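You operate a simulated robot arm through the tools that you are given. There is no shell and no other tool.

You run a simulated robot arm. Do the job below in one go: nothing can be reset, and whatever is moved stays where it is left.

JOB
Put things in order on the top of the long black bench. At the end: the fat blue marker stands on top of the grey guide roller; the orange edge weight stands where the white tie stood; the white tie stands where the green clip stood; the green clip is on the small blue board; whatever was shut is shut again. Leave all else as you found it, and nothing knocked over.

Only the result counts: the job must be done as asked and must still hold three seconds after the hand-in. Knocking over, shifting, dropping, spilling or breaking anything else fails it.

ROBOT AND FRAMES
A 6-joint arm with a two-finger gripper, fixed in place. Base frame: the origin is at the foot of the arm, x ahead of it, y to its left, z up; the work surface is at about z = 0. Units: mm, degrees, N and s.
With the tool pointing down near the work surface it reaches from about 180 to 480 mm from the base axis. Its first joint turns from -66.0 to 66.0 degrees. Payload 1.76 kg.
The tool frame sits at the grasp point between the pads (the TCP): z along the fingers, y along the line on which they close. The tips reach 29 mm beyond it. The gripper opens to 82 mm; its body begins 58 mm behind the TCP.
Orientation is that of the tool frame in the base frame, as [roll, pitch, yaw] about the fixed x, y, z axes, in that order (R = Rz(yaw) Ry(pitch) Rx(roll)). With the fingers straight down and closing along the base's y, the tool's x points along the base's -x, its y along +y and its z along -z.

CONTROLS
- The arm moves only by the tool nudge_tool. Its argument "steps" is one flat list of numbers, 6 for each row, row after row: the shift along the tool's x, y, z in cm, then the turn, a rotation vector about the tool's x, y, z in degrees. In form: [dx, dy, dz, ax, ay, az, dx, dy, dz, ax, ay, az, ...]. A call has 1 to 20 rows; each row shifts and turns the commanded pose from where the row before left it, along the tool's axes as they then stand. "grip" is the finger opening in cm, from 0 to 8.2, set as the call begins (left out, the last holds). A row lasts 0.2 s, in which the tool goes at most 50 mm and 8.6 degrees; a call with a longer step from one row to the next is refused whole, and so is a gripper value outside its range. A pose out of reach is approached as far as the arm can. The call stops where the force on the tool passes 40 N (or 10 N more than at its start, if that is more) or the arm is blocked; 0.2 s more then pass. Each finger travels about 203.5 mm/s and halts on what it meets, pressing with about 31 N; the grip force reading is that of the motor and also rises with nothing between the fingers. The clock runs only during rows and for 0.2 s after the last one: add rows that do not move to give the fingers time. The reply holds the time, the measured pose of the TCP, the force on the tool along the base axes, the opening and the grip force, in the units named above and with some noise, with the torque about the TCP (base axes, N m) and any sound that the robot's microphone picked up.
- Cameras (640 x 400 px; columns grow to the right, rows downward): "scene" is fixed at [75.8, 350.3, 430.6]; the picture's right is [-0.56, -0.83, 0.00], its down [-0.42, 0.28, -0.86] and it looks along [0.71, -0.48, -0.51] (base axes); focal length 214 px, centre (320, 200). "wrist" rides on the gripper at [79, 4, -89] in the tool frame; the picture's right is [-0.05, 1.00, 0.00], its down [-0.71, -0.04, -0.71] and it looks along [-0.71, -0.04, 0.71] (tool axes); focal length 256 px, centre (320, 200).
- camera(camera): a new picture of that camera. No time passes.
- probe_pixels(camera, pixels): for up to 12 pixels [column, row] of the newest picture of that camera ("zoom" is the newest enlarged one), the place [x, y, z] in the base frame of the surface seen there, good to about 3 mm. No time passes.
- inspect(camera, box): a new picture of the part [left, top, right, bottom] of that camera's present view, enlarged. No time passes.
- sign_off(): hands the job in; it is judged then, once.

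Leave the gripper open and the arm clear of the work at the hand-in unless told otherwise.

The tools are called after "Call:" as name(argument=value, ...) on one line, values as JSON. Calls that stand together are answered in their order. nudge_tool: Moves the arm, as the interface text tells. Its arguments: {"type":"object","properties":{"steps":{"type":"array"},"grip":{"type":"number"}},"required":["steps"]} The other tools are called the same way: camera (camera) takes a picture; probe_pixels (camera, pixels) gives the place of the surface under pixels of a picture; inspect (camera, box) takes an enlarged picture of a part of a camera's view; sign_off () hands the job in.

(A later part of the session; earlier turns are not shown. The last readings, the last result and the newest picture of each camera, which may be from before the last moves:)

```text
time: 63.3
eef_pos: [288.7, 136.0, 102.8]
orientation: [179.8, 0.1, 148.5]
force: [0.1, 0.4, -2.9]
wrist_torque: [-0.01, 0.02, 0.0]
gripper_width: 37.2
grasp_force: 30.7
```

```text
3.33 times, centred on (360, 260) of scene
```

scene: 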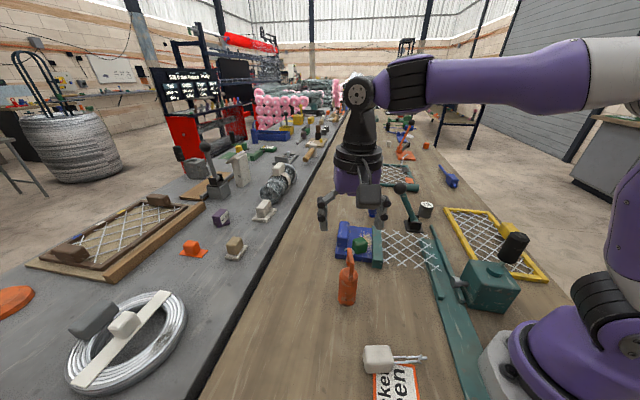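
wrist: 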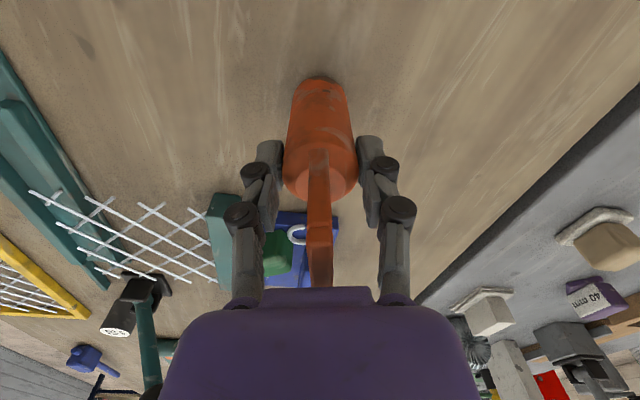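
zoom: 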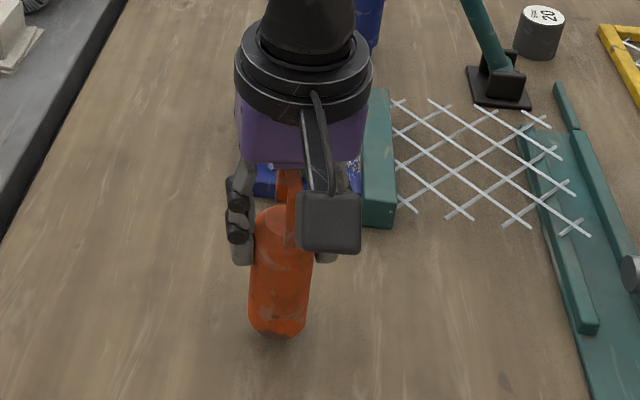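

The weight is light (about 0.3 kg) and hangs straight. I lift to z≈143 and carry it to the tie's old place [259.7,309].

Call:
nudge_tool(steps=[0, 0, -2.0, 0, 0, 0, 0, 0, -2.0, 0, 0, 0, 2.3, 2.65, 0, 0, 0, 0, 2.3, 2.65, 0, 0, 0, 0, 2.3, 2.65, 0, 0, 0, 0, 2.3, 2.65, 0, 0, 0, 0, 2.3, 2.65, 0, 0, 0, 0, 0, 0, 0, 0, 0, 0, 0, 0, 0, 0, 0, 0])

Call:
camera(camera="wrist")

Call:
camera(camera="scene")

```text
time: 65.3
eef_pos: [258.4, 309.2, 142.5]
orientation: [179.8, 0.2, 148.6]
force: [0.0, 0.4, -2.7]
wrist_torque: [0.02, -0.03, 0.01]
gripper_width: 37.3
grasp_force: 30.7
```

```text
taken
```

wrist: 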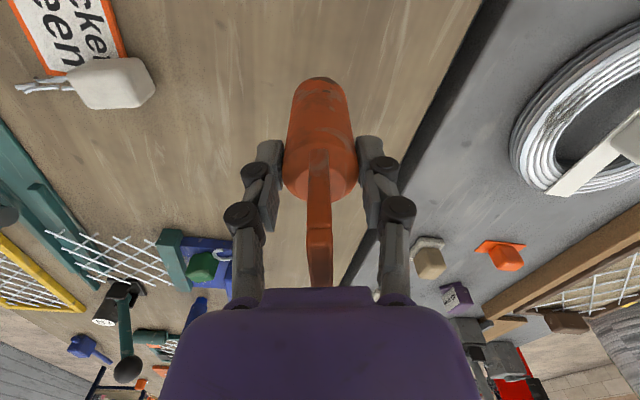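

```text
taken
```

scene: 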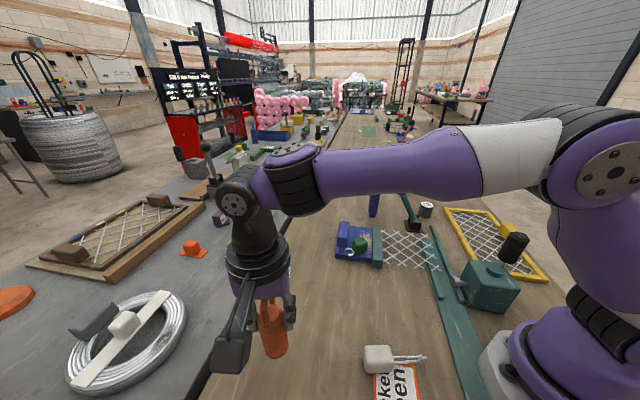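

Above the spot, hanging straight. I lower to TCP z≈89 and then in fine steps (contact expected at ≈84.5).

Call:
nudge_tool(steps=[0, 0, 2.5, 0, 0, 0, 0, 0, 1.8, 0, 0, 0, 0, 0, 0.8, 0, 0, 0, 0, 0, 0.2, 0, 0, 0, 0, 0, 0, 0, 0, 0])

Call:
inspect(camera="scene", box=[180, 260, 360, 400])

```text
time: 66.5
eef_pos: [259.5, 308.6, 90.5]
orientation: [179.7, 0.1, 148.5]
force: [0.4, 0.7, -3.2]
wrist_torque: [0.02, 0.0, 0.0]
gripper_width: 37.3
grasp_force: 30.5
```

```text
2.86 times, centred on (270, 330) of scene
```

zoom: 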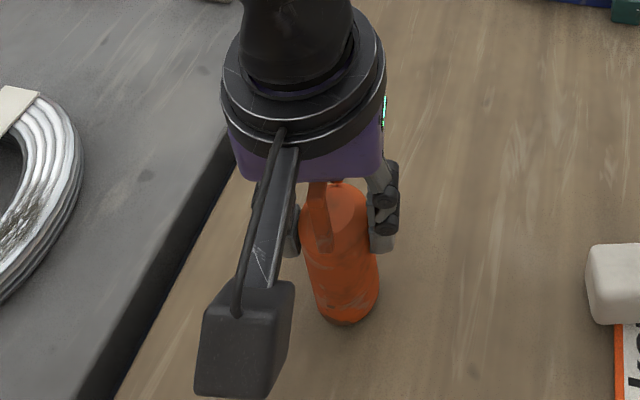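

Call:
nudge_tool(steps=[0, 0, 0.15, 0, 0, 0, 0, 0, 0.1, 0, 0, 0, 0, 0, 0.1, 0, 0, 0, 0, 0, 0, 0, 0, 0])

```text
time: 67.5
eef_pos: [259.3, 308.6, 86.6]
orientation: [179.8, 0.2, 148.5]
force: [1.0, 0.4, -3.4]
wrist_torque: [0.01, 0.01, 0.01]
gripper_width: 37.3
grasp_force: 30.9
```

Not yet down (-3.4 N is the weight itself). Continue with 0.8 mm steps.

Call:
nudge_tool(steps=[0, 0, 0.08, 0, 0, 0, 0, 0, 0.08, 0, 0, 0, 0, 0, 0, 0, 0, 0])

```text
time: 68.3
eef_pos: [260.1, 308.8, 85.7]
orientation: [179.8, 0.2, 148.5]
force: [-0.1, 0.7, -3.9]
wrist_torque: [-0.01, 0.02, 0.02]
gripper_width: 37.4
grasp_force: 31.1
```

Call:
nudge_tool(steps=[0, 0, 0.06, 0, 0, 0, 0, 0, 0.06, 0, 0, 0, 0, 0, 0, 0, 0, 0])

```text
time: 69.1
eef_pos: [259.5, 308.8, 84.7]
orientation: [179.7, 0.2, 148.6]
force: [-4.0, -1.4, 9.7]
wrist_torque: [-0.16, 0.11, -0.01]
gripper_width: 37.4
grasp_force: 31.2
```

Down on the table (+9.7 N). I release by opening to 52 mm.

Call:
nudge_tool(steps=[0, 0, 0, 0, 0, 0, 0, 0, 0, 0, 0, 0, 0, 0, 0, 0, 0, 0], grip=5.4)

Call:
camera(camera="wrist")

Call:
inspect(camera="scene", box=[180, 260, 360, 400])

```text
time: 69.9
eef_pos: [260.0, 307.6, 84.7]
orientation: [179.7, 0.2, 148.6]
force: [0.2, -0.1, -1.3]
wrist_torque: [0.0, 0.0, -0.01]
gripper_width: 54.1
grasp_force: 0.0
```

```text
taken
```

wrist: 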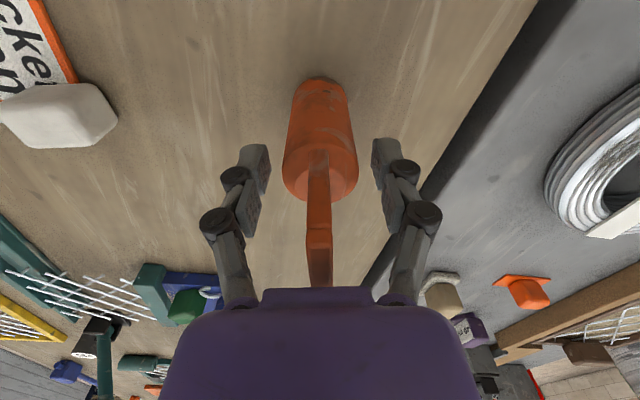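

```text
2.86 times, centred on (270, 330) of scene
```

zoom: 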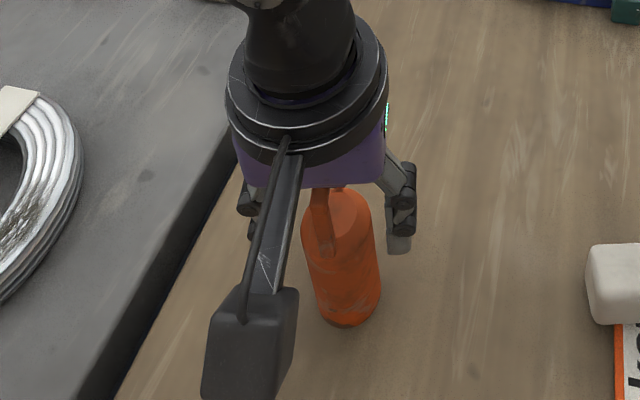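

The weight stands free. I rise straight up to z≈225.

Call:
nudge_tool(steps=[0, 0, -0.5, 0, 0, 0, 0, 0, -1.5, 0, 0, 0, 0, 0, -4.0, 0, 0, 0, 0, 0, -4.0, 0, 0, 0, 0, 0, -4.0, 0, 0, 0, 0, 0, 0, 0, 0, 0])

Call:
camera(camera="wrist")

Call:
camera(camera="scene")

```text
time: 71.3
eef_pos: [258.1, 310.1, 226.4]
orientation: [179.8, 0.2, 148.5]
force: [-0.1, -1.6, 0.0]
wrist_torque: [0.0, 0.0, 0.0]
gripper_width: 54.1
grasp_force: 0.0
```

```text
taken
```

wrist: 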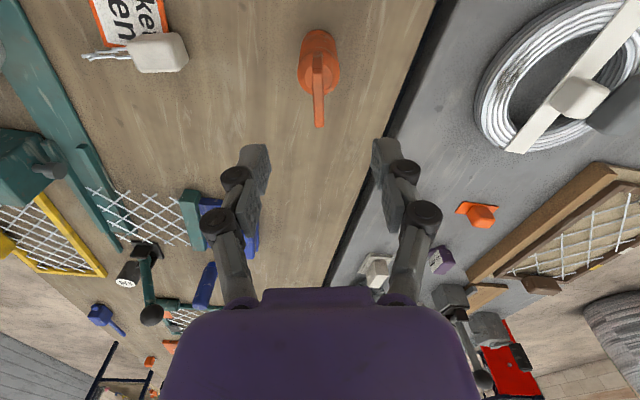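

```text
taken
```

scene: 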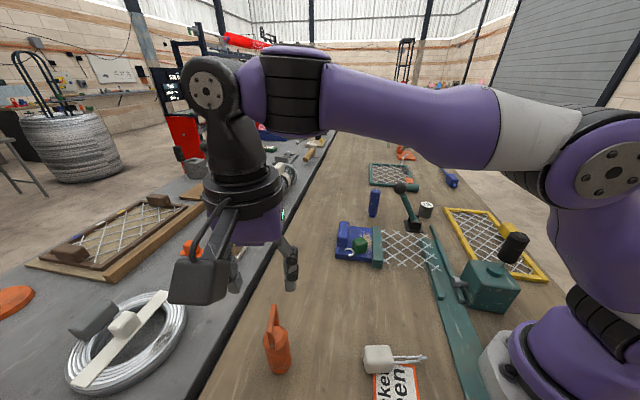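

The weight stands where the tie stood. Now the marker: I zoom into the scene around marker, lever and grey roller and probe them.

Call:
inspect(camera="scene", box=[350, 170, 450, 240])

Call:
probe_pixels(camera="zoom", pixels=[[152, 115], [152, 125], [140, 150], [165, 150], [150, 180], [143, 220], [160, 220], [148, 255], [146, 268], [146, 280], [300, 90], [320, 180]])

Call:
probe_pixels(camera="zoom", pixels=[[485, 190], [470, 195], [500, 185], [455, 225], [480, 250], [510, 220], [480, 180], [485, 205], [360, 300], [320, 105], [285, 90], [440, 260]])

```text
5.71 times, centred on (400, 205) of scene
```

zoom: 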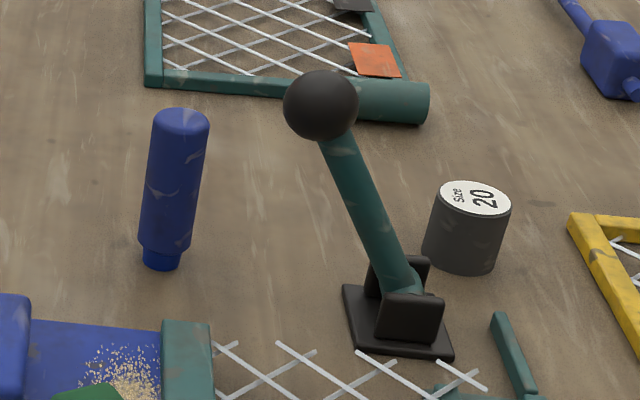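

```text
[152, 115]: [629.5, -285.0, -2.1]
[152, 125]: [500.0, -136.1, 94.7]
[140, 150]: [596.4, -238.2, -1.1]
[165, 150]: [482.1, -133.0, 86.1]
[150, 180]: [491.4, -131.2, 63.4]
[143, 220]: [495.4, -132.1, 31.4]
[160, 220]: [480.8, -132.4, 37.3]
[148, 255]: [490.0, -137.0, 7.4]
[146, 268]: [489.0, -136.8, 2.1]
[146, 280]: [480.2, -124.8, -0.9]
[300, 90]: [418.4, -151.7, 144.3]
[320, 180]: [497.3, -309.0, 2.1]
```

```text
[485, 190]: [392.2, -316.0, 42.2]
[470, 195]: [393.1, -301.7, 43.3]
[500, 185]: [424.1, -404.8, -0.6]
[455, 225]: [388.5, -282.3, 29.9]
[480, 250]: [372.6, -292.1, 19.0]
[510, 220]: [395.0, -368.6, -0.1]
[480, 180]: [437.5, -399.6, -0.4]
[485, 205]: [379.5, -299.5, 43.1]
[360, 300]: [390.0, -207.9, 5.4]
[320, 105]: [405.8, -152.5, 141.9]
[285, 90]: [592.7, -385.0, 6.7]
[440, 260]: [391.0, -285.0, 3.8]
```

All three swapped objects stand well. The marker's axis is at roughly [487,-143] (height ≈100) behind the lever ball (centre ≈[413,-167,134]); the roller at about [388,-303], top z≈43. I go to a viewpoint at [400,-40,240], yaw 120°, to measure the marker precisely.

Call:
nudge_tool(steps=[-3.376, -2.494, -0.16, 0, 0, 0, -3.376, -2.494, -0.16, 0, 0, 0, -3.376, -2.494, -0.16, 0, 0, 0, -3.376, -2.494, -0.16, 0, 0, 0, -3.376, -2.494, -0.16, 0, 0, 0, -3.376, -2.494, -0.16, 0, 0, 0, -3.376, -2.494, -0.16, 0, 0, 0, -3.376, -2.494, -0.16, 0, 0, 0, -3.376, -2.494, -0.16, 0, 0, 0, 0, 0, 0, 0, 0, 7.13, 0, 0, 0, 0, 0, 7.13, 0, 0, 0, 0, 0, 7.13, 0, 0, 0, 0, 0, 7.13, 0, 0, 0, 0, 0, 0], grip=8.2)

Call:
camera(camera="wrist")

Call:
camera(camera="scene")

```text
time: 74.3
eef_pos: [401.0, -41.3, 238.8]
orientation: [179.7, 0.0, 119.9]
force: [-0.1, -0.1, -0.2]
wrist_torque: [0.02, -0.01, -0.02]
gripper_width: 82.1
grasp_force: 0.1
```

```text
taken
```

wrist: 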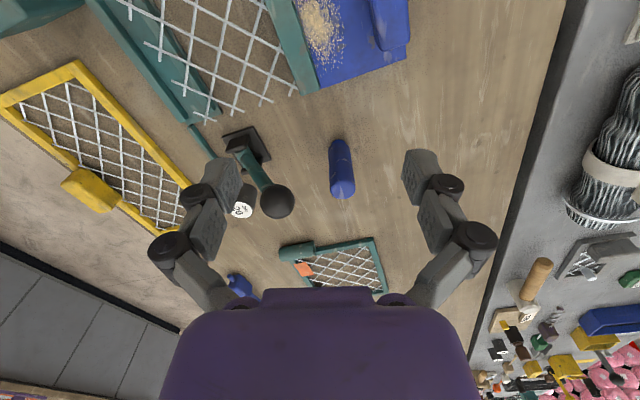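

```text
taken
```

scene: 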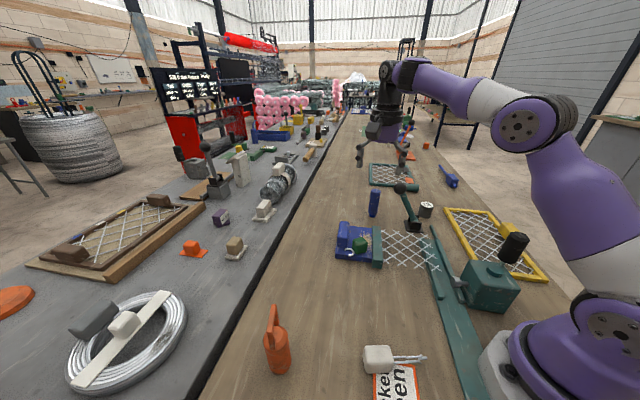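

The marker is well visible at (341,168). I zoom and probe.

Call:
inspect(camera="wrist", box=[230, 110, 390, 230])

Call:
probe_pixels(camera="zoom", pixels=[[450, 350], [450, 330], [425, 300], [450, 300], [475, 300], [425, 220], [445, 220], [465, 220], [440, 140], [437, 118], [443, 170], [452, 345]])

Call:
probe_pixels(camera="zoom", pixels=[[180, 360], [150, 370], [200, 370], [230, 330], [190, 345], [50, 355], [45, 370], [60, 320], [30, 330], [120, 230], [90, 130], [30, 380]])

```text
3.33 times, centred on (310, 170) of wrist
```

zoom: 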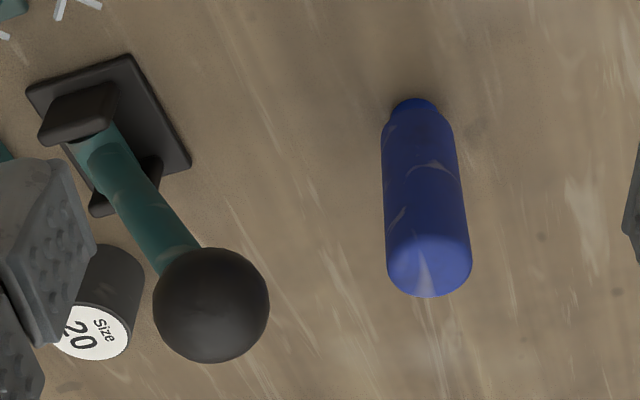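

```text
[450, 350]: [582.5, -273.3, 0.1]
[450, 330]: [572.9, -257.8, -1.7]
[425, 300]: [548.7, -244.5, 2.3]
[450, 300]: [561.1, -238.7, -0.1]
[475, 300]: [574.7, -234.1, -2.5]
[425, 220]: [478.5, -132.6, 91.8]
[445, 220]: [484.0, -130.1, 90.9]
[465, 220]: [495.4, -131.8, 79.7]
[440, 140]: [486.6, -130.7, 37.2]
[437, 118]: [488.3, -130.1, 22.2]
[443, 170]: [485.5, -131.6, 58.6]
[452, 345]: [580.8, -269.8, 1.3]
```

```text
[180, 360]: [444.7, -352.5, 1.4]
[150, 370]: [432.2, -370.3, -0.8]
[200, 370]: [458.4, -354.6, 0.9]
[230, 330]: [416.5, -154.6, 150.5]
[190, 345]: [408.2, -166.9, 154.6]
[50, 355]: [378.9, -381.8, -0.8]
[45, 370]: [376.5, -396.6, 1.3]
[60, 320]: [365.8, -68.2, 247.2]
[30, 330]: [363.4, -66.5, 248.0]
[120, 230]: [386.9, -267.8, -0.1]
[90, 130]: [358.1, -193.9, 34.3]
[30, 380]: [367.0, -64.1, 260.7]
```

I probe along the marker's centre line and its left and right edges to fix the axis.

Call:
probe_pixels(camera="zoom", pixels=[[420, 170], [424, 200], [427, 230], [416, 140], [390, 180], [455, 180], [395, 230], [466, 240], [430, 270], [430, 285], [412, 108], [430, 255]])

```text
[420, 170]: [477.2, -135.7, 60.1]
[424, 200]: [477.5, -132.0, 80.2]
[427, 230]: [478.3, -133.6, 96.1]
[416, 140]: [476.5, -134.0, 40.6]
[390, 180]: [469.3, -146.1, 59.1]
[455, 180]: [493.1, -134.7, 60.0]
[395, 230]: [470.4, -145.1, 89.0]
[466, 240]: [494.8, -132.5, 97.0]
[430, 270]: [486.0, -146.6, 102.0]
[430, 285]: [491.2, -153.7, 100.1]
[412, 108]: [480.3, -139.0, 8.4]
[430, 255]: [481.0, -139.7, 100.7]
```

The marker's axis is at about [484.8,-147], radius ≈15, top z≈102. To get within reach and stay clear of the lever ball ([412,-164,137], R≈18) I'll lean the tool 20° with its back toward 112° and close to a 50 mm opening. First the turn and tilt here in free space.

Call:
nudge_tool(steps=[0, 0, 0, 0, 0, 8.0, 0, 0, 0, 0, -6.67, 0, 0, 0, 0, 0, -6.67, 0, 0, 0, 0, 0, -6.66, 0, 0, 0, 0, 0, 0, 0], grip=5.0)

Call:
camera(camera="wrist")

```text
time: 75.5
eef_pos: [401.3, -41.9, 239.1]
orientation: [180.0, 16.9, 112.1]
force: [-0.9, 0.1, -0.3]
wrist_torque: [0.0, -0.03, 0.01]
gripper_width: 50.1
grasp_force: 0.1
out of reach, approached as far as the arm can: row 2
```

```text
taken
```

wrist: 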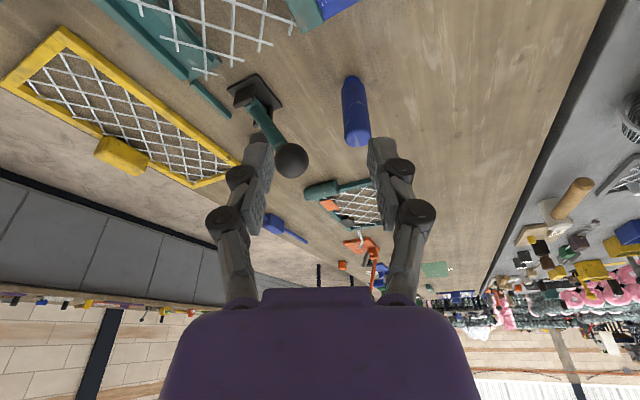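

The tilt reached 16.9° (one row was partly out of reach). I add the missing 3.1° and look whether it's taken.

Call:
nudge_tool(steps=[0, 0, 0, 0, -3.1, 0, 0, 0, 0, 0, 0, 0])

```text
time: 76.1
eef_pos: [401.5, -41.6, 240.2]
orientation: [-180.0, 20.0, 112.1]
force: [-0.5, -1.1, 0.7]
wrist_torque: [0.0, 0.05, -0.02]
gripper_width: 50.2
grasp_force: 0.1
```

Tilt is 20° now. I move to the pre-grasp point about 110 mm back along the tool axis from the marker, at [471,-112,173].

Call:
nudge_tool(steps=[-1.575, 0.94, 2.35, 0, 0, 0, -1.575, 0.94, 2.35, 0, 0, 0, -1.575, 0.94, 2.35, 0, 0, 0, -1.575, 0.94, 2.35, 0, 0, 0, 0, 0, 0, 0, 0, 0])

Call:
camera(camera="wrist")

Call:
inspect(camera="scene", box=[320, 130, 460, 260])

```text
time: 77.3
eef_pos: [448.1, -108.8, 171.8]
orientation: [-180.0, 20.0, 112.0]
force: [0.4, 0.2, -0.9]
wrist_torque: [0.01, -0.01, 0.0]
gripper_width: 49.9
grasp_force: 0.1
out of reach, approached as far as the arm can: row 3, 4
```

```text
taken
```

wrist: 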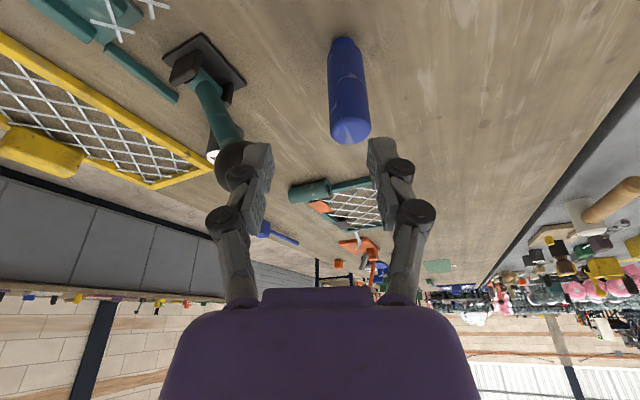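

```text
3.08 times, centred on (390, 195) of scene
```

zoom: 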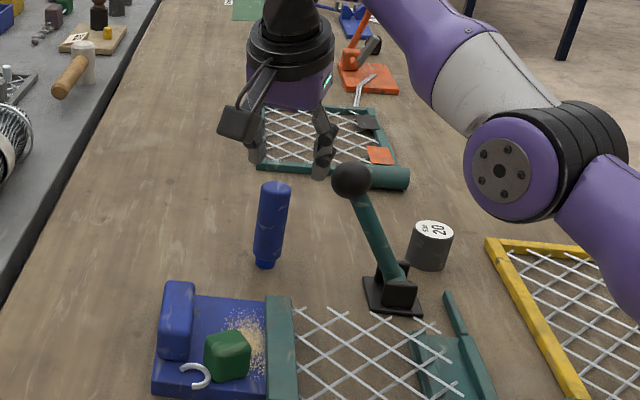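

At this height the arm can't reach that far with 20° lean. From the limits found, a 30° lean toward 120° puts the wrist well inside the reach. I first pull back inward, then change the lean.

Call:
nudge_tool(steps=[1.93, -2.405, -0.705, 0, 0, 0, 1.93, -2.405, -0.705, 0, 0, 0, 0, 0, 0, -2.74, 0, -7.52, 0, 0, 0, 0, -5.0, 0, 0, 0, 0, 0, -5.0, 0, 0, 0, 0, 0, 0, 0])

Call:
camera(camera="wrist")

```text
time: 78.7
eef_pos: [448.2, -96.4, 191.1]
orientation: [-179.9, 25.0, 120.1]
force: [-0.2, -0.4, -0.2]
wrist_torque: [-0.01, 0.01, 0.0]
gripper_width: 49.8
grasp_force: 0.1
out of reach, approached as far as the arm can: row 1, 2, 3, 4, 5
```

```text
taken
```

wrist: 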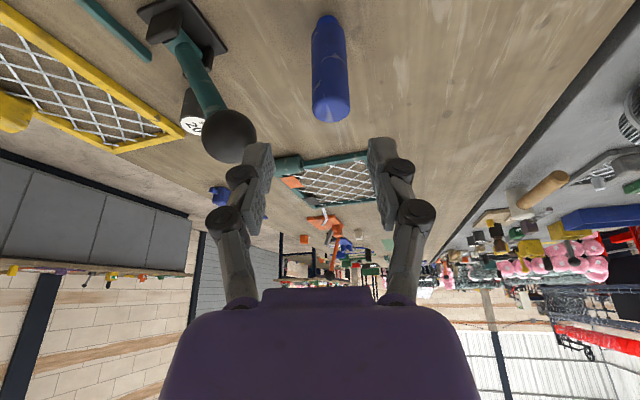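

The arm reports out of reach in every row, so the commanded pose may still lie outside. I command a plain 3 cm pull back toward the base (-x) and see where it settles.

Call:
nudge_tool(steps=[1.36, -2.6, -0.63, 0, 0, 0, 0, 0, 0, 0, 0, 0])

```text
time: 79.3
eef_pos: [444.4, -100.1, 202.1]
orientation: [-180.0, 25.0, 120.1]
force: [-0.4, 0.6, -0.1]
wrist_torque: [0.02, -0.01, 0.0]
gripper_width: 50.3
grasp_force: 0.1
out of reach, approached as far as the arm can: row 1
```

Odd: it moved up rather than back. I look at the arm in the scene before commanding more.

Call:
camera(camera="scene")

Call:
camera(camera="wrist")

```text
taken
```

scene: 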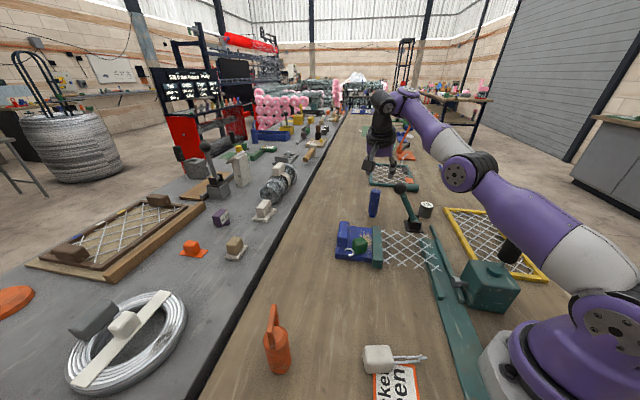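

```text
taken
```

wrist: 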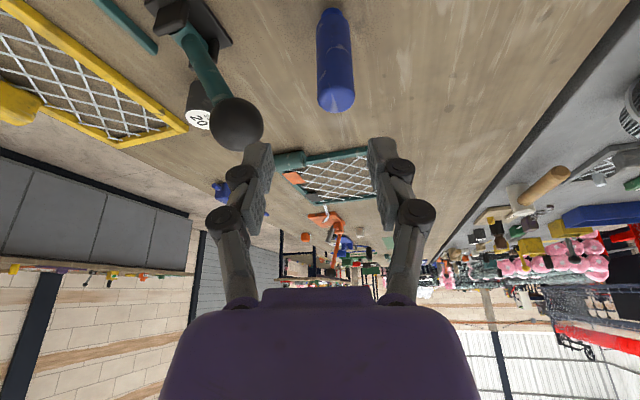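

The arm is fully stretched (elbow straight), which blocks quick inward moves. I command many small steps inward and downward, which should bend the elbow again: 10 rows of about 5 mm toward [420,-95,160].

Call:
nudge_tool(steps=[0.325, -0.183, 0.312, 0, 0, 0, 0.325, -0.183, 0.312, 0, 0, 0, 0.325, -0.183, 0.312, 0, 0, 0, 0.325, -0.183, 0.312, 0, 0, 0, 0.325, -0.183, 0.312, 0, 0, 0, 0.325, -0.183, 0.312, 0, 0, 0, 0.325, -0.183, 0.312, 0, 0, 0, 0.325, -0.183, 0.312, 0, 0, 0, 0.325, -0.183, 0.312, 0, 0, 0, 0.325, -0.183, 0.312, 0, 0, 0, 0, 0, 0, 0, 0, 0])

Call:
camera(camera="scene")

```text
time: 81.7
eef_pos: [450.3, -97.0, 183.8]
orientation: [-179.8, 24.9, 120.0]
force: [-0.2, -0.3, 0.1]
wrist_torque: [-0.01, 0.01, 0.03]
gripper_width: 50.0
grasp_force: 0.1
out of reach, approached as far as the arm can: row 1, 2, 3, 4, 5, 6, 7, 8, 9, 10
```

```text
taken
```

scene: 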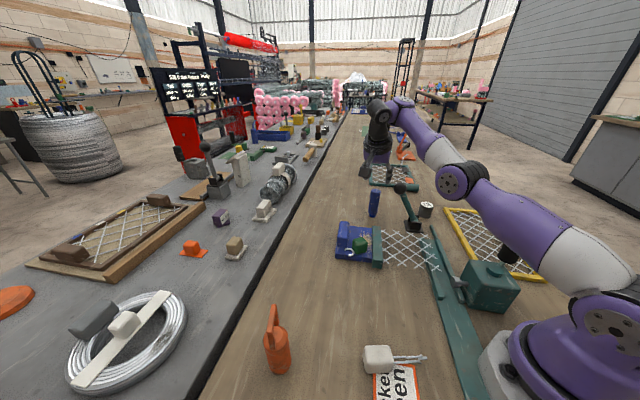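

It only slides along its reach limit; the elbow seems to have passed just over straight. I try one row outward (to swing the elbow through straight) followed by three rows inward.

Call:
nudge_tool(steps=[-2.21, 1.94, -0.62, 0, 0, 0, 2.21, -1.94, 0.62, 0, 0, 0, 2.21, -1.94, 0.62, 0, 0, 0, 2.21, -1.94, 0.62, 0, 0, 0, 0, 0, 0, 0, 0, 0])

Call:
camera(camera="scene")

```text
time: 82.9
eef_pos: [450.2, -94.0, 182.9]
orientation: [-179.9, 25.0, 120.0]
force: [0.9, -0.7, -0.9]
wrist_torque: [-0.02, 0.02, 0.0]
gripper_width: 49.7
grasp_force: 0.1
out of reach, approached as far as the arm can: row 1, 2, 3, 4
```

```text
taken
```

scene: 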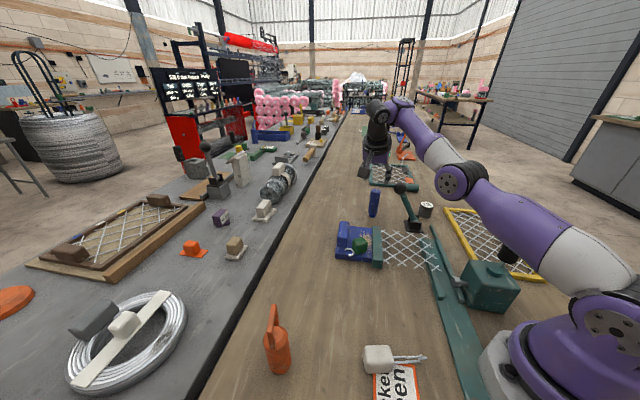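

Still at the limit. Commanding straight down should bend the elbow in the proper sense (the spot below is free: tips stay ≥25 mm from marker and ball). I go down 40 mm and look.

Call:
nudge_tool(steps=[0.845, 0, 1.81, 0, 0, 0, 0.845, 0, 1.81, 0, 0, 0, 0, 0, 0, 0, 0, 0])

```text
time: 83.7
eef_pos: [451.9, -95.2, 184.7]
orientation: [-179.7, 25.0, 120.0]
force: [0.0, -0.6, 0.1]
wrist_torque: [0.0, 0.03, 0.04]
gripper_width: 49.9
grasp_force: 0.1
out of reach, approached as far as the arm can: row 1, 2
```

No motion that way. The elbow apparently sits just past straight. Moving down *and slightly outward* should carry it through to the proper side; then a downward/inward row should be possible. I try two such rows and one inward row, keeping off the marker in +y.

Call:
nudge_tool(steps=[0.32, 1.31, 1.6, 0, 0, 0, 0.32, 1.31, 1.6, 0, 0, 0, 1.54, 0, 1.44, 0, 0, 0, 0, 0, 0, 0, 0, 0])

Call:
camera(camera="scene")

```text
time: 84.7
eef_pos: [452.0, -94.5, 184.0]
orientation: [-179.9, 25.0, 120.0]
force: [0.2, -0.9, 0.4]
wrist_torque: [0.02, 0.01, 0.03]
gripper_width: 49.9
grasp_force: 0.0
out of reach, approached as far as the arm can: row 1, 2, 3
```

```text
taken
```

scene: 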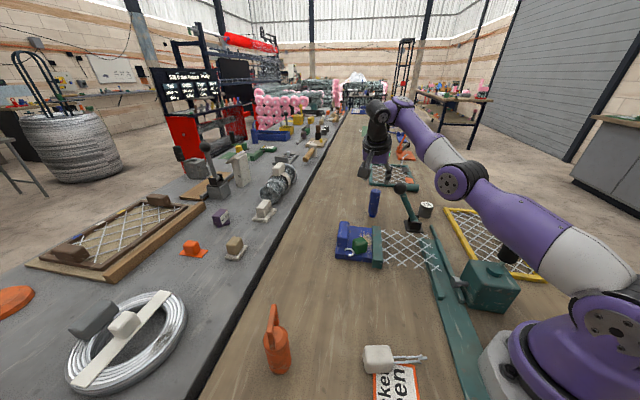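

Frozen for downward moves; upward moves worked before. I test a move up and inward along the arc (25 mm).

Call:
nudge_tool(steps=[-0.42, -0.95, -2.27, 0, 0, 0, 0, 0, 0, 0, 0, 0])

```text
time: 85.3
eef_pos: [443.7, -92.9, 205.8]
orientation: [-179.8, 25.0, 120.0]
force: [-0.6, -0.6, 0.0]
wrist_torque: [-0.03, -0.03, 0.02]
gripper_width: 50.1
grasp_force: 0.1
out of reach, approached as far as the arm can: row 1
```

Upward works. I'll go back toward the earlier good pose near [401,-42,240] in small steps.

Call:
nudge_tool(steps=[0.904, -0.226, -1.176, 0, 0, 0, 0.904, -0.226, -1.176, 0, 0, 0, 0.904, -0.226, -1.176, 0, 0, 0, 0.904, -0.226, -1.176, 0, 0, 0, 0.904, -0.226, -1.176, 0, 0, 0, 0, 0, 0, 0, 0, 0])

Call:
camera(camera="scene")

```text
time: 86.7
eef_pos: [416.6, -42.1, 252.0]
orientation: [-179.7, 24.9, 120.1]
force: [-0.2, 0.5, -0.4]
wrist_torque: [0.0, -0.01, 0.0]
gripper_width: 49.7
grasp_force: 0.0
out of reach, approached as far as the arm can: row 1, 2, 3, 4
```

```text
taken
```

scene: 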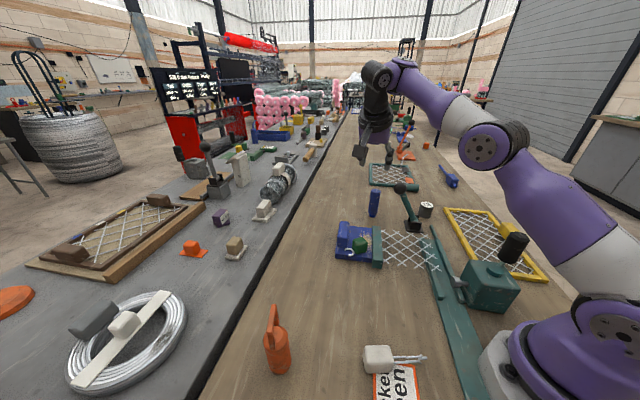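

It's out of the dead spot: the last row was reachable and the elbow is bent properly again. New plan: go down at a smaller radius first (more reach at low height), then come at the marker horizontally from the 120° side. First down to about [432,-62,140] and lean to 30°.

Call:
nudge_tool(steps=[0.617, 0.083, 2.8, 0, 0, 0, 0.617, 0.083, 2.8, 0, 0, 0, 0.617, 0.083, 2.8, 0, 0, 0, 0.617, 0.083, 2.8, 0, 0, 0, 0, 0, 0, 0, -5.0, 0, 0, 0, 0, 0, 0, 0])

Call:
camera(camera="wrist")

Call:
inspect(camera="scene", box=[310, 90, 470, 270])

```text
time: 88.1
eef_pos: [455.8, -57.8, 167.4]
orientation: [-179.7, 24.8, 120.2]
force: [0.0, -0.7, -0.8]
wrist_torque: [0.0, 0.01, -0.03]
gripper_width: 50.0
grasp_force: 0.1
out of reach, approached as far as the arm can: row 1, 2, 3, 4, 5
```

```text
taken
```

wrist: 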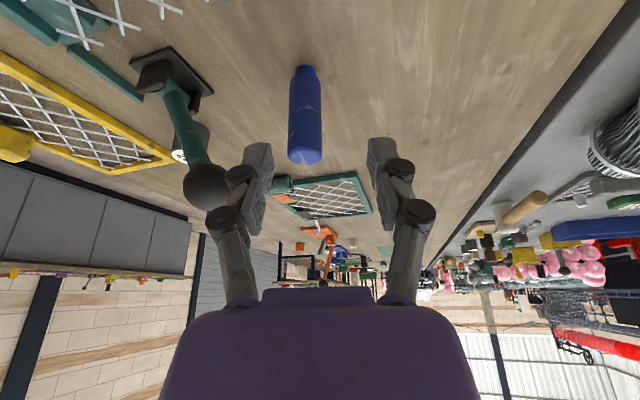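

```text
2.22 times, centred on (390, 180) of scene
```

zoom: 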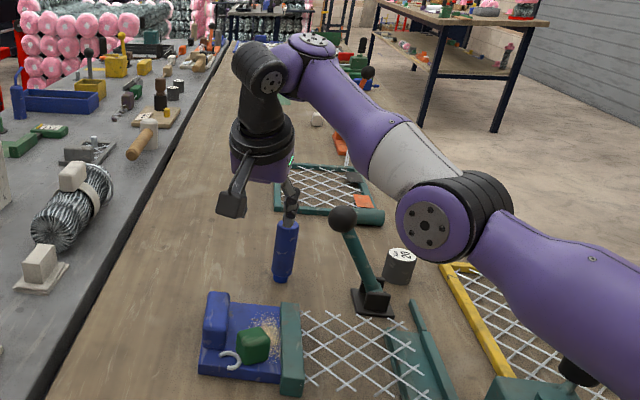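

It again slid outward along a limit. Sideways lean costs reach; a lean closer to the arm's own plane (toward 130°, ~18°) and a low, horizontal approach should work. First I go back up and inward to free the arm.

Call:
nudge_tool(steps=[-0.08, -0.44, -1.515, 0, 0, 0, -0.08, -0.44, -1.515, 0, 0, 0, -0.08, -0.44, -1.515, 0, 0, 0, -0.08, -0.44, -1.515, 0, 0, 0, -0.08, -0.44, -1.515, 0, 0, 0, -0.08, -0.44, -1.515, 0, 0, 0, 0.86, -0.84, -0.4, 0, 0, 0, 0.86, -0.84, -0.4, 0, 0, 0, 0.86, -0.84, -0.4, 0, 0, 0, 0, 0, 0, 0, 0, 0])

Call:
camera(camera="scene")

```text
time: 90.3
eef_pos: [398.4, -26.2, 268.3]
orientation: [-179.5, 24.8, 120.2]
force: [-0.4, 0.1, -0.3]
wrist_torque: [-0.01, -0.01, 0.02]
gripper_width: 50.2
grasp_force: 0.0
out of reach, approached as far as the arm can: row 2, 7, 8, 9
```

```text
taken
```

scene: 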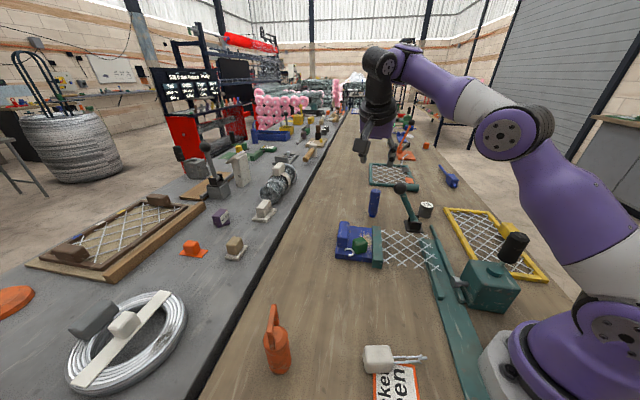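

The inside is blocked only with this strong sideways lean. I take the lean out while moving inward, back to a plain tool-down pose around [298,-26,268].

Call:
nudge_tool(steps=[0, 0, 0, 0, 6.2, 0, 1.19, -2.16, -0.4, 0, 6.2, 0, 1.23, -2.16, -0.27, 0, 6.2, 0, 1.25, -2.16, -0.14, 0, 6.2, 0, 1.26, -2.16, 0, 0, 0, 0, 0, 0, 0, 0, 0, 0])

```text
time: 91.7
eef_pos: [303.7, -25.2, 268.6]
orientation: [-179.7, 0.0, 120.0]
force: [0.1, -0.1, -0.1]
wrist_torque: [0.02, 0.05, 0.01]
gripper_width: 49.9
grasp_force: 0.1
out of reach, approached as far as the arm can: row 4
```

Back in a normal tool-down pose. Now: turn to yaw 130°, go to [427,-78,150], then down to z≈85 (free spot beside the board's far end).

Call:
nudge_tool(steps=[0, 0, 0, 0, 0, -5.0, 0, 0, 0, 0, 0, -5.0, -2.39, 1.21, 2.37, 0, 0, 0, -2.39, 1.21, 2.37, 0, 0, 0, -2.39, 1.21, 2.37, 0, 0, 0, -2.39, 1.21, 2.37, 0, 0, 0, -2.39, 1.21, 2.37, 0, 0, 0, 0, 0, 0, 0, 0, 0], grip=5.0)

Call:
camera(camera="wrist")

Call:
camera(camera="scene")

```text
time: 93.5
eef_pos: [424.5, -74.3, 154.7]
orientation: [-179.6, 0.0, 130.0]
force: [-0.4, 0.6, -0.1]
wrist_torque: [0.0, 0.01, 0.0]
gripper_width: 49.8
grasp_force: 0.1
out of reach, approached as far as the arm can: row 3
```

```text
taken
```

wrist: 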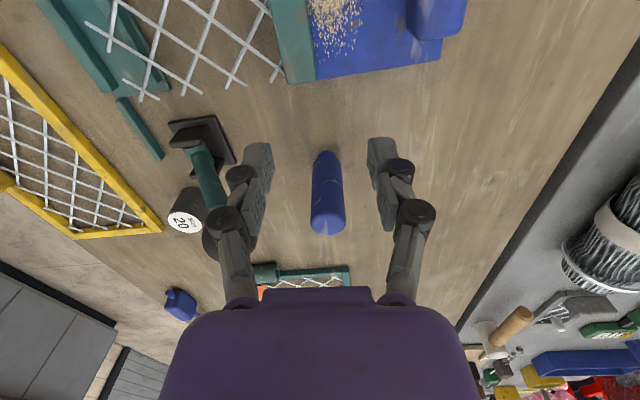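

```text
taken
```

scene: 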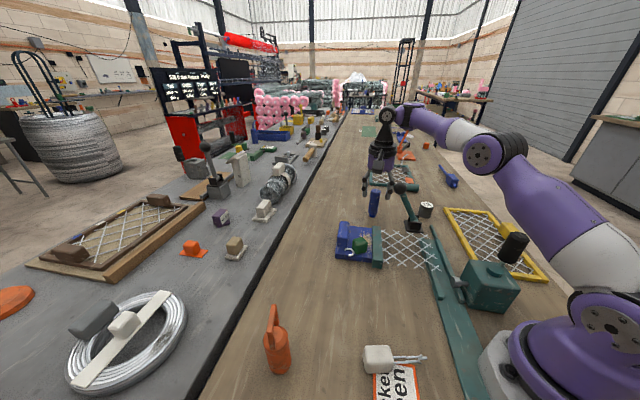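

The marker appears right between the fingers at (327,195). I go down 70 mm here (nothing beneath but the table next to the board).

Call:
nudge_tool(steps=[0, 0, 2.5, 0, 0, 0, 0, 0, 2.5, 0, 0, 0, 0, 0, 2.0, 0, 0, 0, 0, 0, 0, 0, 0, 0])

Call:
camera(camera="wrist")

Call:
inspect(camera="scene", box=[320, 130, 460, 270])

```text
time: 94.5
eef_pos: [425.5, -76.3, 84.8]
orientation: [-179.5, 0.0, 129.9]
force: [0.0, -0.1, 1.4]
wrist_torque: [-0.03, -0.02, 0.0]
gripper_width: 50.0
grasp_force: 0.1
out of reach, approached as far as the arm can: row 3
```

```text
taken
```

wrist: 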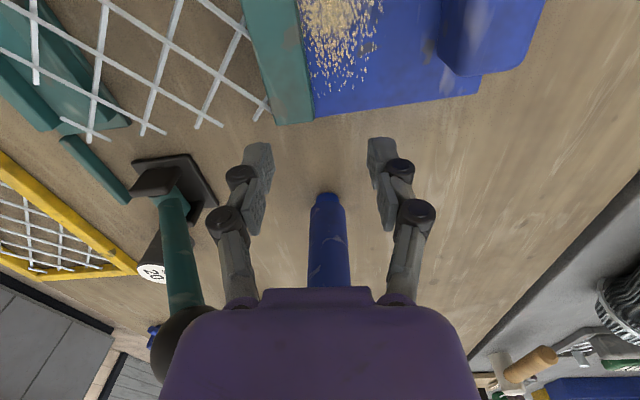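

```text
2.86 times, centred on (390, 200) of scene
```

zoom: 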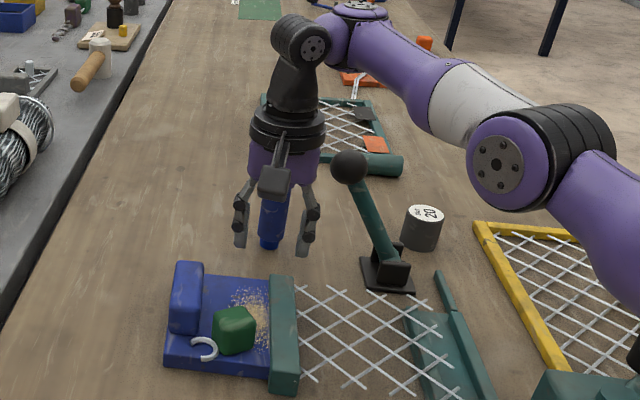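

Marker is in line (offset 0 sideways, 92 mm ahead). I now lean the tool 16° here (ay −8 twice).

Call:
nudge_tool(steps=[0, 0, 0, 0, -5.0, 0, 0, 0, 0, 0, -5.0, 0, 0, 0, 0, 0, -6.0, 0, 0, 0, 0, 0, 0, 0])

```text
time: 95.5
eef_pos: [454.7, -73.3, 123.3]
orientation: [-179.1, 15.2, 130.0]
force: [0.7, -0.2, -0.8]
wrist_torque: [-0.04, 0.02, -0.03]
gripper_width: 50.0
grasp_force: 0.1
out of reach, approached as far as the arm can: row 1, 2, 3
```

Leaning here pushed the tool outward and up instead of holding its place: a wrist joint seems to be at its limit with sideways lean. I undo the lean while moving inward, then test a lean exactly in the arm's own plane.

Call:
nudge_tool(steps=[1.51, -1.72, -1.45, 0, 5.07, 0, 1.64, -1.72, -1.3, 0, 5.07, 0, 1.75, -1.72, -1.16, 0, 5.06, 0, 0, 0, 0, 0, 0, 0])

```text
time: 96.5
eef_pos: [398.8, -64.7, 160.5]
orientation: [-179.4, 0.4, 129.9]
force: [0.4, -0.7, -0.4]
wrist_torque: [-0.03, 0.01, -0.02]
gripper_width: 49.9
grasp_force: 0.1
out of reach, approached as far as the arm can: row 1, 2
```

Now tool-down at [399,-65,160]. I turn to yaw ≈171° (camera toward the base) and test a 10° lean in the arm's plane.

Call:
nudge_tool(steps=[0, 0, 0, 0, 0, -8.2, 0, 0, 0, 0, 0, -8.2, 0, 0, 0, 0, 0, -8.2, 0, 0, 0, 0, 0, -8.2, 0, 0, 0, 0, 0, -8.2, 0, 0, 0, 0, 0, 0])

Call:
nudge_tool(steps=[0, 0, 0, 0, -5.0, 0, 0, 0, 0, 0, -5.0, 0, 0, 0, 0, 0, 0, 0])

```text
time: 97.9
eef_pos: [399.7, -66.3, 160.3]
orientation: [-179.1, 0.1, 171.1]
force: [0.8, 0.3, 0.1]
wrist_torque: [0.01, -0.04, -0.01]
gripper_width: 49.9
grasp_force: 0.1
```

```text
time: 98.7
eef_pos: [435.4, -71.8, 181.4]
orientation: [-179.2, 10.3, 171.1]
force: [0.3, 0.5, -0.2]
wrist_torque: [0.04, -0.01, -0.03]
gripper_width: 50.1
grasp_force: 0.0
out of reach, approached as far as the arm can: row 1, 2
```

Even an in-plane lean slides here, so the cause is the nearly straight elbow at this radius and height (the solver hardly changes it there). So I should set the lean at a small radius, where the elbow is well bent, and then go outward at low height. I go back inward to about [330,-50,180], tool straight down.

Call:
nudge_tool(steps=[2.63, 0.13, -0.48, 0, 5.15, 0, 2.67, 0.13, -0.24, 0, 5.15, 0, 2.68, 0.13, 0, 0, 0, 0, 2.68, 0.13, 0, 0, 0, 0, 0, 0, 0, 0, 0, 0])

```text
time: 99.9
eef_pos: [358.6, -53.8, 209.9]
orientation: [-179.2, -0.2, 171.0]
force: [0.5, -0.4, -0.1]
wrist_torque: [0.01, 0.04, -0.04]
gripper_width: 50.1
grasp_force: 0.1
out of reach, approached as far as the arm can: row 3, 4
```

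It slid upward again even with the tool straight down, so the arm's posture itself must be unusual now. I look at the scene.

Call:
camera(camera="scene")

Call:
inspect(camera="scene", box=[340, 20, 640, 400])

```text
taken
```

scene: 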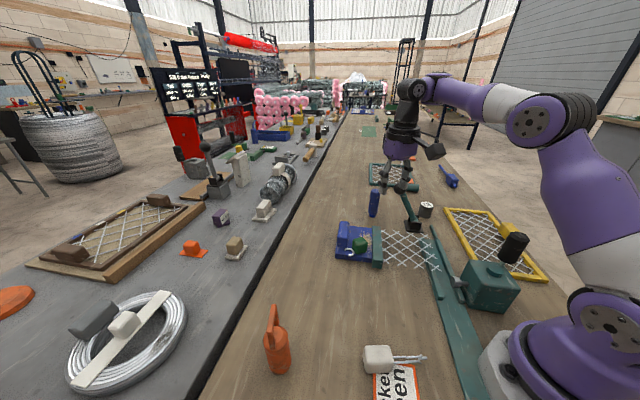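

```text
1.05 times, centred on (490, 210) of scene (not enlarged: the box is as wide or as high as the picture)
```

zoom: 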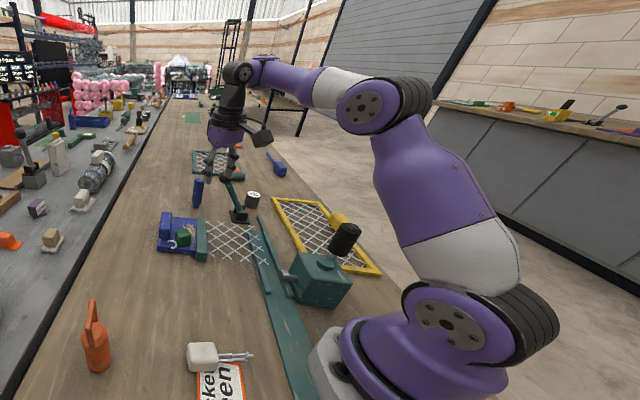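

The elbow is normally bent here, so inward motion should be possible. I test with four small 5 mm inward steps.

Call:
nudge_tool(steps=[0.5, 0, 0, 0, 0, 0, 0.5, 0, 0, 0, 0, 0, 0.5, 0, 0, 0, 0, 0, 0.5, 0, 0, 0, 0, 0, 0, 0, 0, 0, 0, 0])

```text
time: 101.1
eef_pos: [347.6, -52.4, 219.7]
orientation: [-179.3, -0.2, 170.9]
force: [-0.5, -0.2, 0.0]
wrist_torque: [-0.01, -0.01, 0.01]
gripper_width: 49.9
grasp_force: 0.0
out of reach, approached as far as the arm can: row 1, 2, 3, 4
```

The behaviour fits one wrist joint sitting at a limit (tool locked relative to the forearm). I go back up to the roomy start region around [235,0,335] and test from there.

Call:
nudge_tool(steps=[2.38, 0.68, -2.3, 0, 0, 0, 2.38, 0.68, -2.3, 0, 0, 0, 2.38, 0.68, -2.3, 0, 0, 0, 2.38, 0.68, -2.3, 0, 0, 0, 2.38, 0.68, -2.3, 0, 0, 0, 0, 0, 0, 0, 0, 0])

Call:
nudge_tool(steps=[0, 0, 2.5, 0, 0, 0, 0, 0, 2.5, 0, 0, 0, 0, 0, 2.5, 0, 0, 0, 0, 0, 2.5, 0, 0, 0, 0, 0, 0, 0, 0, 0])

Call:
camera(camera="scene")

```text
time: 102.5
eef_pos: [235.0, 1.6, 334.6]
orientation: [-179.2, 0.0, 171.0]
force: [-0.2, 1.5, 0.9]
wrist_torque: [-0.03, 0.01, -0.03]
gripper_width: 49.9
grasp_force: 0.0
```

```text
time: 103.7
eef_pos: [235.9, 0.2, 233.7]
orientation: [-179.2, 0.0, 170.9]
force: [0.1, -0.2, 0.0]
wrist_torque: [0.01, 0.0, -0.01]
gripper_width: 49.9
grasp_force: 0.1
out of reach, approached as far as the arm can: row 3
```

```text
taken
```

scene: 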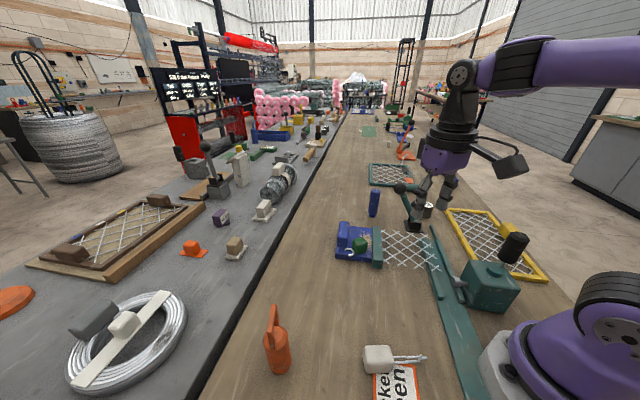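

It passed through the sticky spot (row 3) and went on down freely; the sticking occurs where the tool is at right angles to the forearm, which happens high and far out. So I stay low and lean early. Next: turn to yaw 130° here and go to [310,-35,130].

Call:
nudge_tool(steps=[0, 0, 0, 0, 0, 8.2, 0, 0, 0, 0, 0, 8.2, 0, 0, 0, 0, 0, 8.2, 0, 0, 0, 0, 0, 8.2, 0, 0, 0, 0, 0, 8.2, 0, 0, 2.5, 0, 0, 0, 0, 0, 2.5, 0, 0, 0, 0, 0, 2.5, 0, 0, 0, 0, 0, 2.5, 0, 0, 0, 0, 0, 0, 0, 0, 0])

```text
time: 105.9
eef_pos: [235.9, -0.5, 134.4]
orientation: [-179.4, 0.5, 130.0]
force: [-0.3, 0.4, -0.4]
wrist_torque: [-0.01, -0.01, 0.02]
gripper_width: 50.3
grasp_force: 0.2
```

No flags. Now outward and low to [330,-40,110].

Call:
nudge_tool(steps=[-2.27, 1.17, 0.6, 0, 0, 0, -2.27, 1.17, 0.6, 0, 0, 0, -2.27, 1.17, 0.6, 0, 0, 0, -2.27, 1.17, 0.6, 0, 0, 0, 0, 0, 0, 0, 0, 0])

```text
time: 107.1
eef_pos: [330.4, -40.5, 109.9]
orientation: [-179.4, 0.5, 130.0]
force: [-0.3, 0.6, 0.1]
wrist_torque: [0.01, -0.01, 0.01]
gripper_width: 49.7
grasp_force: 0.1
```

Free motion again. I lean 15° here (three rows of 5°) and check that the place is held.

Call:
nudge_tool(steps=[0, 0, 0, 0, -5.0, 0, 0, 0, 0, 0, -5.0, 0, 0, 0, 0, 0, -5.0, 0, 0, 0, 0, 0, 0, 0])

```text
time: 108.1
eef_pos: [329.1, -42.0, 110.6]
orientation: [-179.4, 15.6, 130.1]
force: [-1.2, -0.3, 0.4]
wrist_torque: [-0.01, 0.0, -0.02]
gripper_width: 49.8
grasp_force: 0.2
```

The lean works here. I add 10° more, then 4.4° (to 30°), and move outward to [375,-65,100].

Call:
nudge_tool(steps=[0, 0, 0, 0, -5.0, 0, 0, 0, 0, 0, -5.0, 0, 0, 0, 0, 0, -4.4, 0, 0, 0, 0, 0, 0, 0])

```text
time: 109.1
eef_pos: [328.7, -41.7, 110.4]
orientation: [-179.3, 30.0, 130.3]
force: [-1.0, -0.2, -0.3]
wrist_torque: [-0.01, 0.0, 0.0]
gripper_width: 50.2
grasp_force: 0.0
```

Lean is exactly 30° and position held. I go outward to the approach start [423,-74,95], 95 mm before the marker on its line.

Call:
nudge_tool(steps=[-1.68, 1.275, 1.4, 0, 0, 0, -1.68, 1.275, 1.4, 0, 0, 0, -1.68, 1.275, 1.4, 0, 0, 0, -1.68, 1.275, 1.4, 0, 0, 0, 0, 0, 0, 0, 0, 0])

Call:
camera(camera="wrist")

Call:
inspect(camera="scene", box=[320, 110, 480, 270])

```text
time: 110.3
eef_pos: [424.8, -72.5, 94.6]
orientation: [-179.2, 30.0, 130.3]
force: [-0.3, 1.0, -0.4]
wrist_torque: [0.03, 0.02, 0.0]
gripper_width: 50.1
grasp_force: 0.1
```

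```text
taken
```

wrist: 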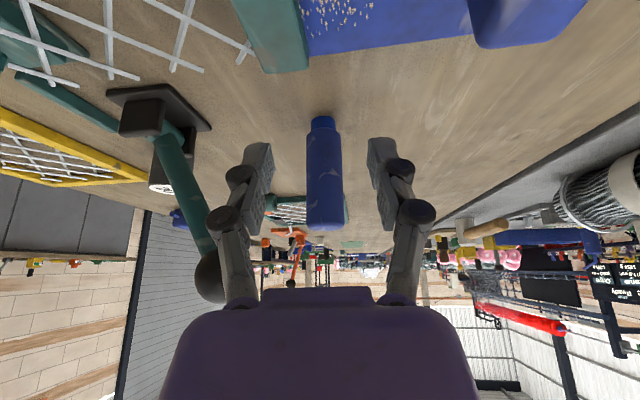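

```text
2.50 times, centred on (400, 190) of scene
```

zoom: 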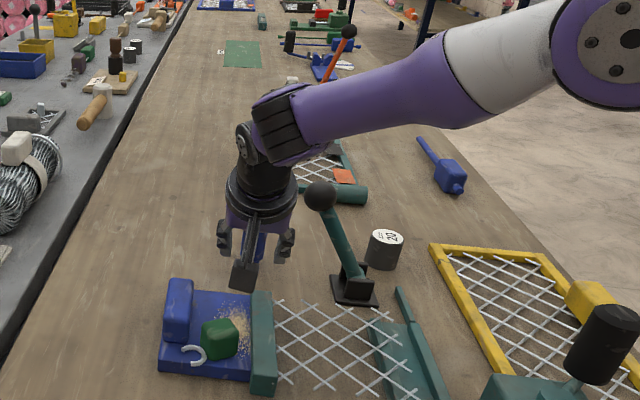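

Good posture: the arm comes in low with a bent elbow; the marker stands centred between the fingers (324,170). I move 57 mm toward it, then check.

Call:
nudge_tool(steps=[-1.46, 0, 1.296, 0, 0, 0, -1.46, 0, 1.296, 0, 0, 0, -1.46, 0, 1.296, 0, 0, 0, 0, 0, 0, 0, 0, 0])

Call:
camera(camera="wrist")

Call:
inspect(camera="scene", box=[340, 140, 440, 240])

```text
time: 111.3
eef_pos: [460.8, -118.3, 81.6]
orientation: [-179.3, 29.9, 130.2]
force: [-0.1, -0.6, 1.4]
wrist_torque: [-0.01, 0.05, -0.01]
gripper_width: 49.9
grasp_force: 0.1
```

```text
taken
```

wrist: 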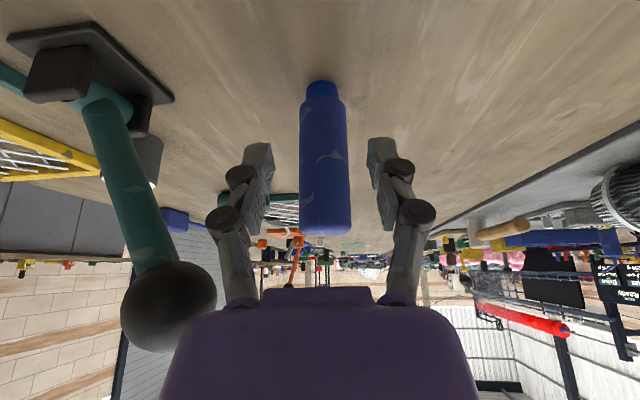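

```text
4.00 times, centred on (390, 190) of scene
```

zoom: 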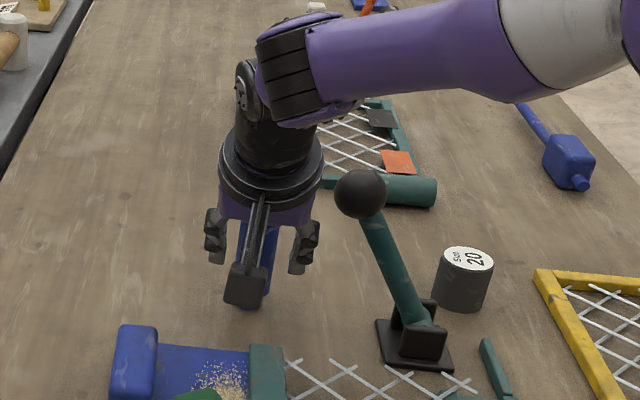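

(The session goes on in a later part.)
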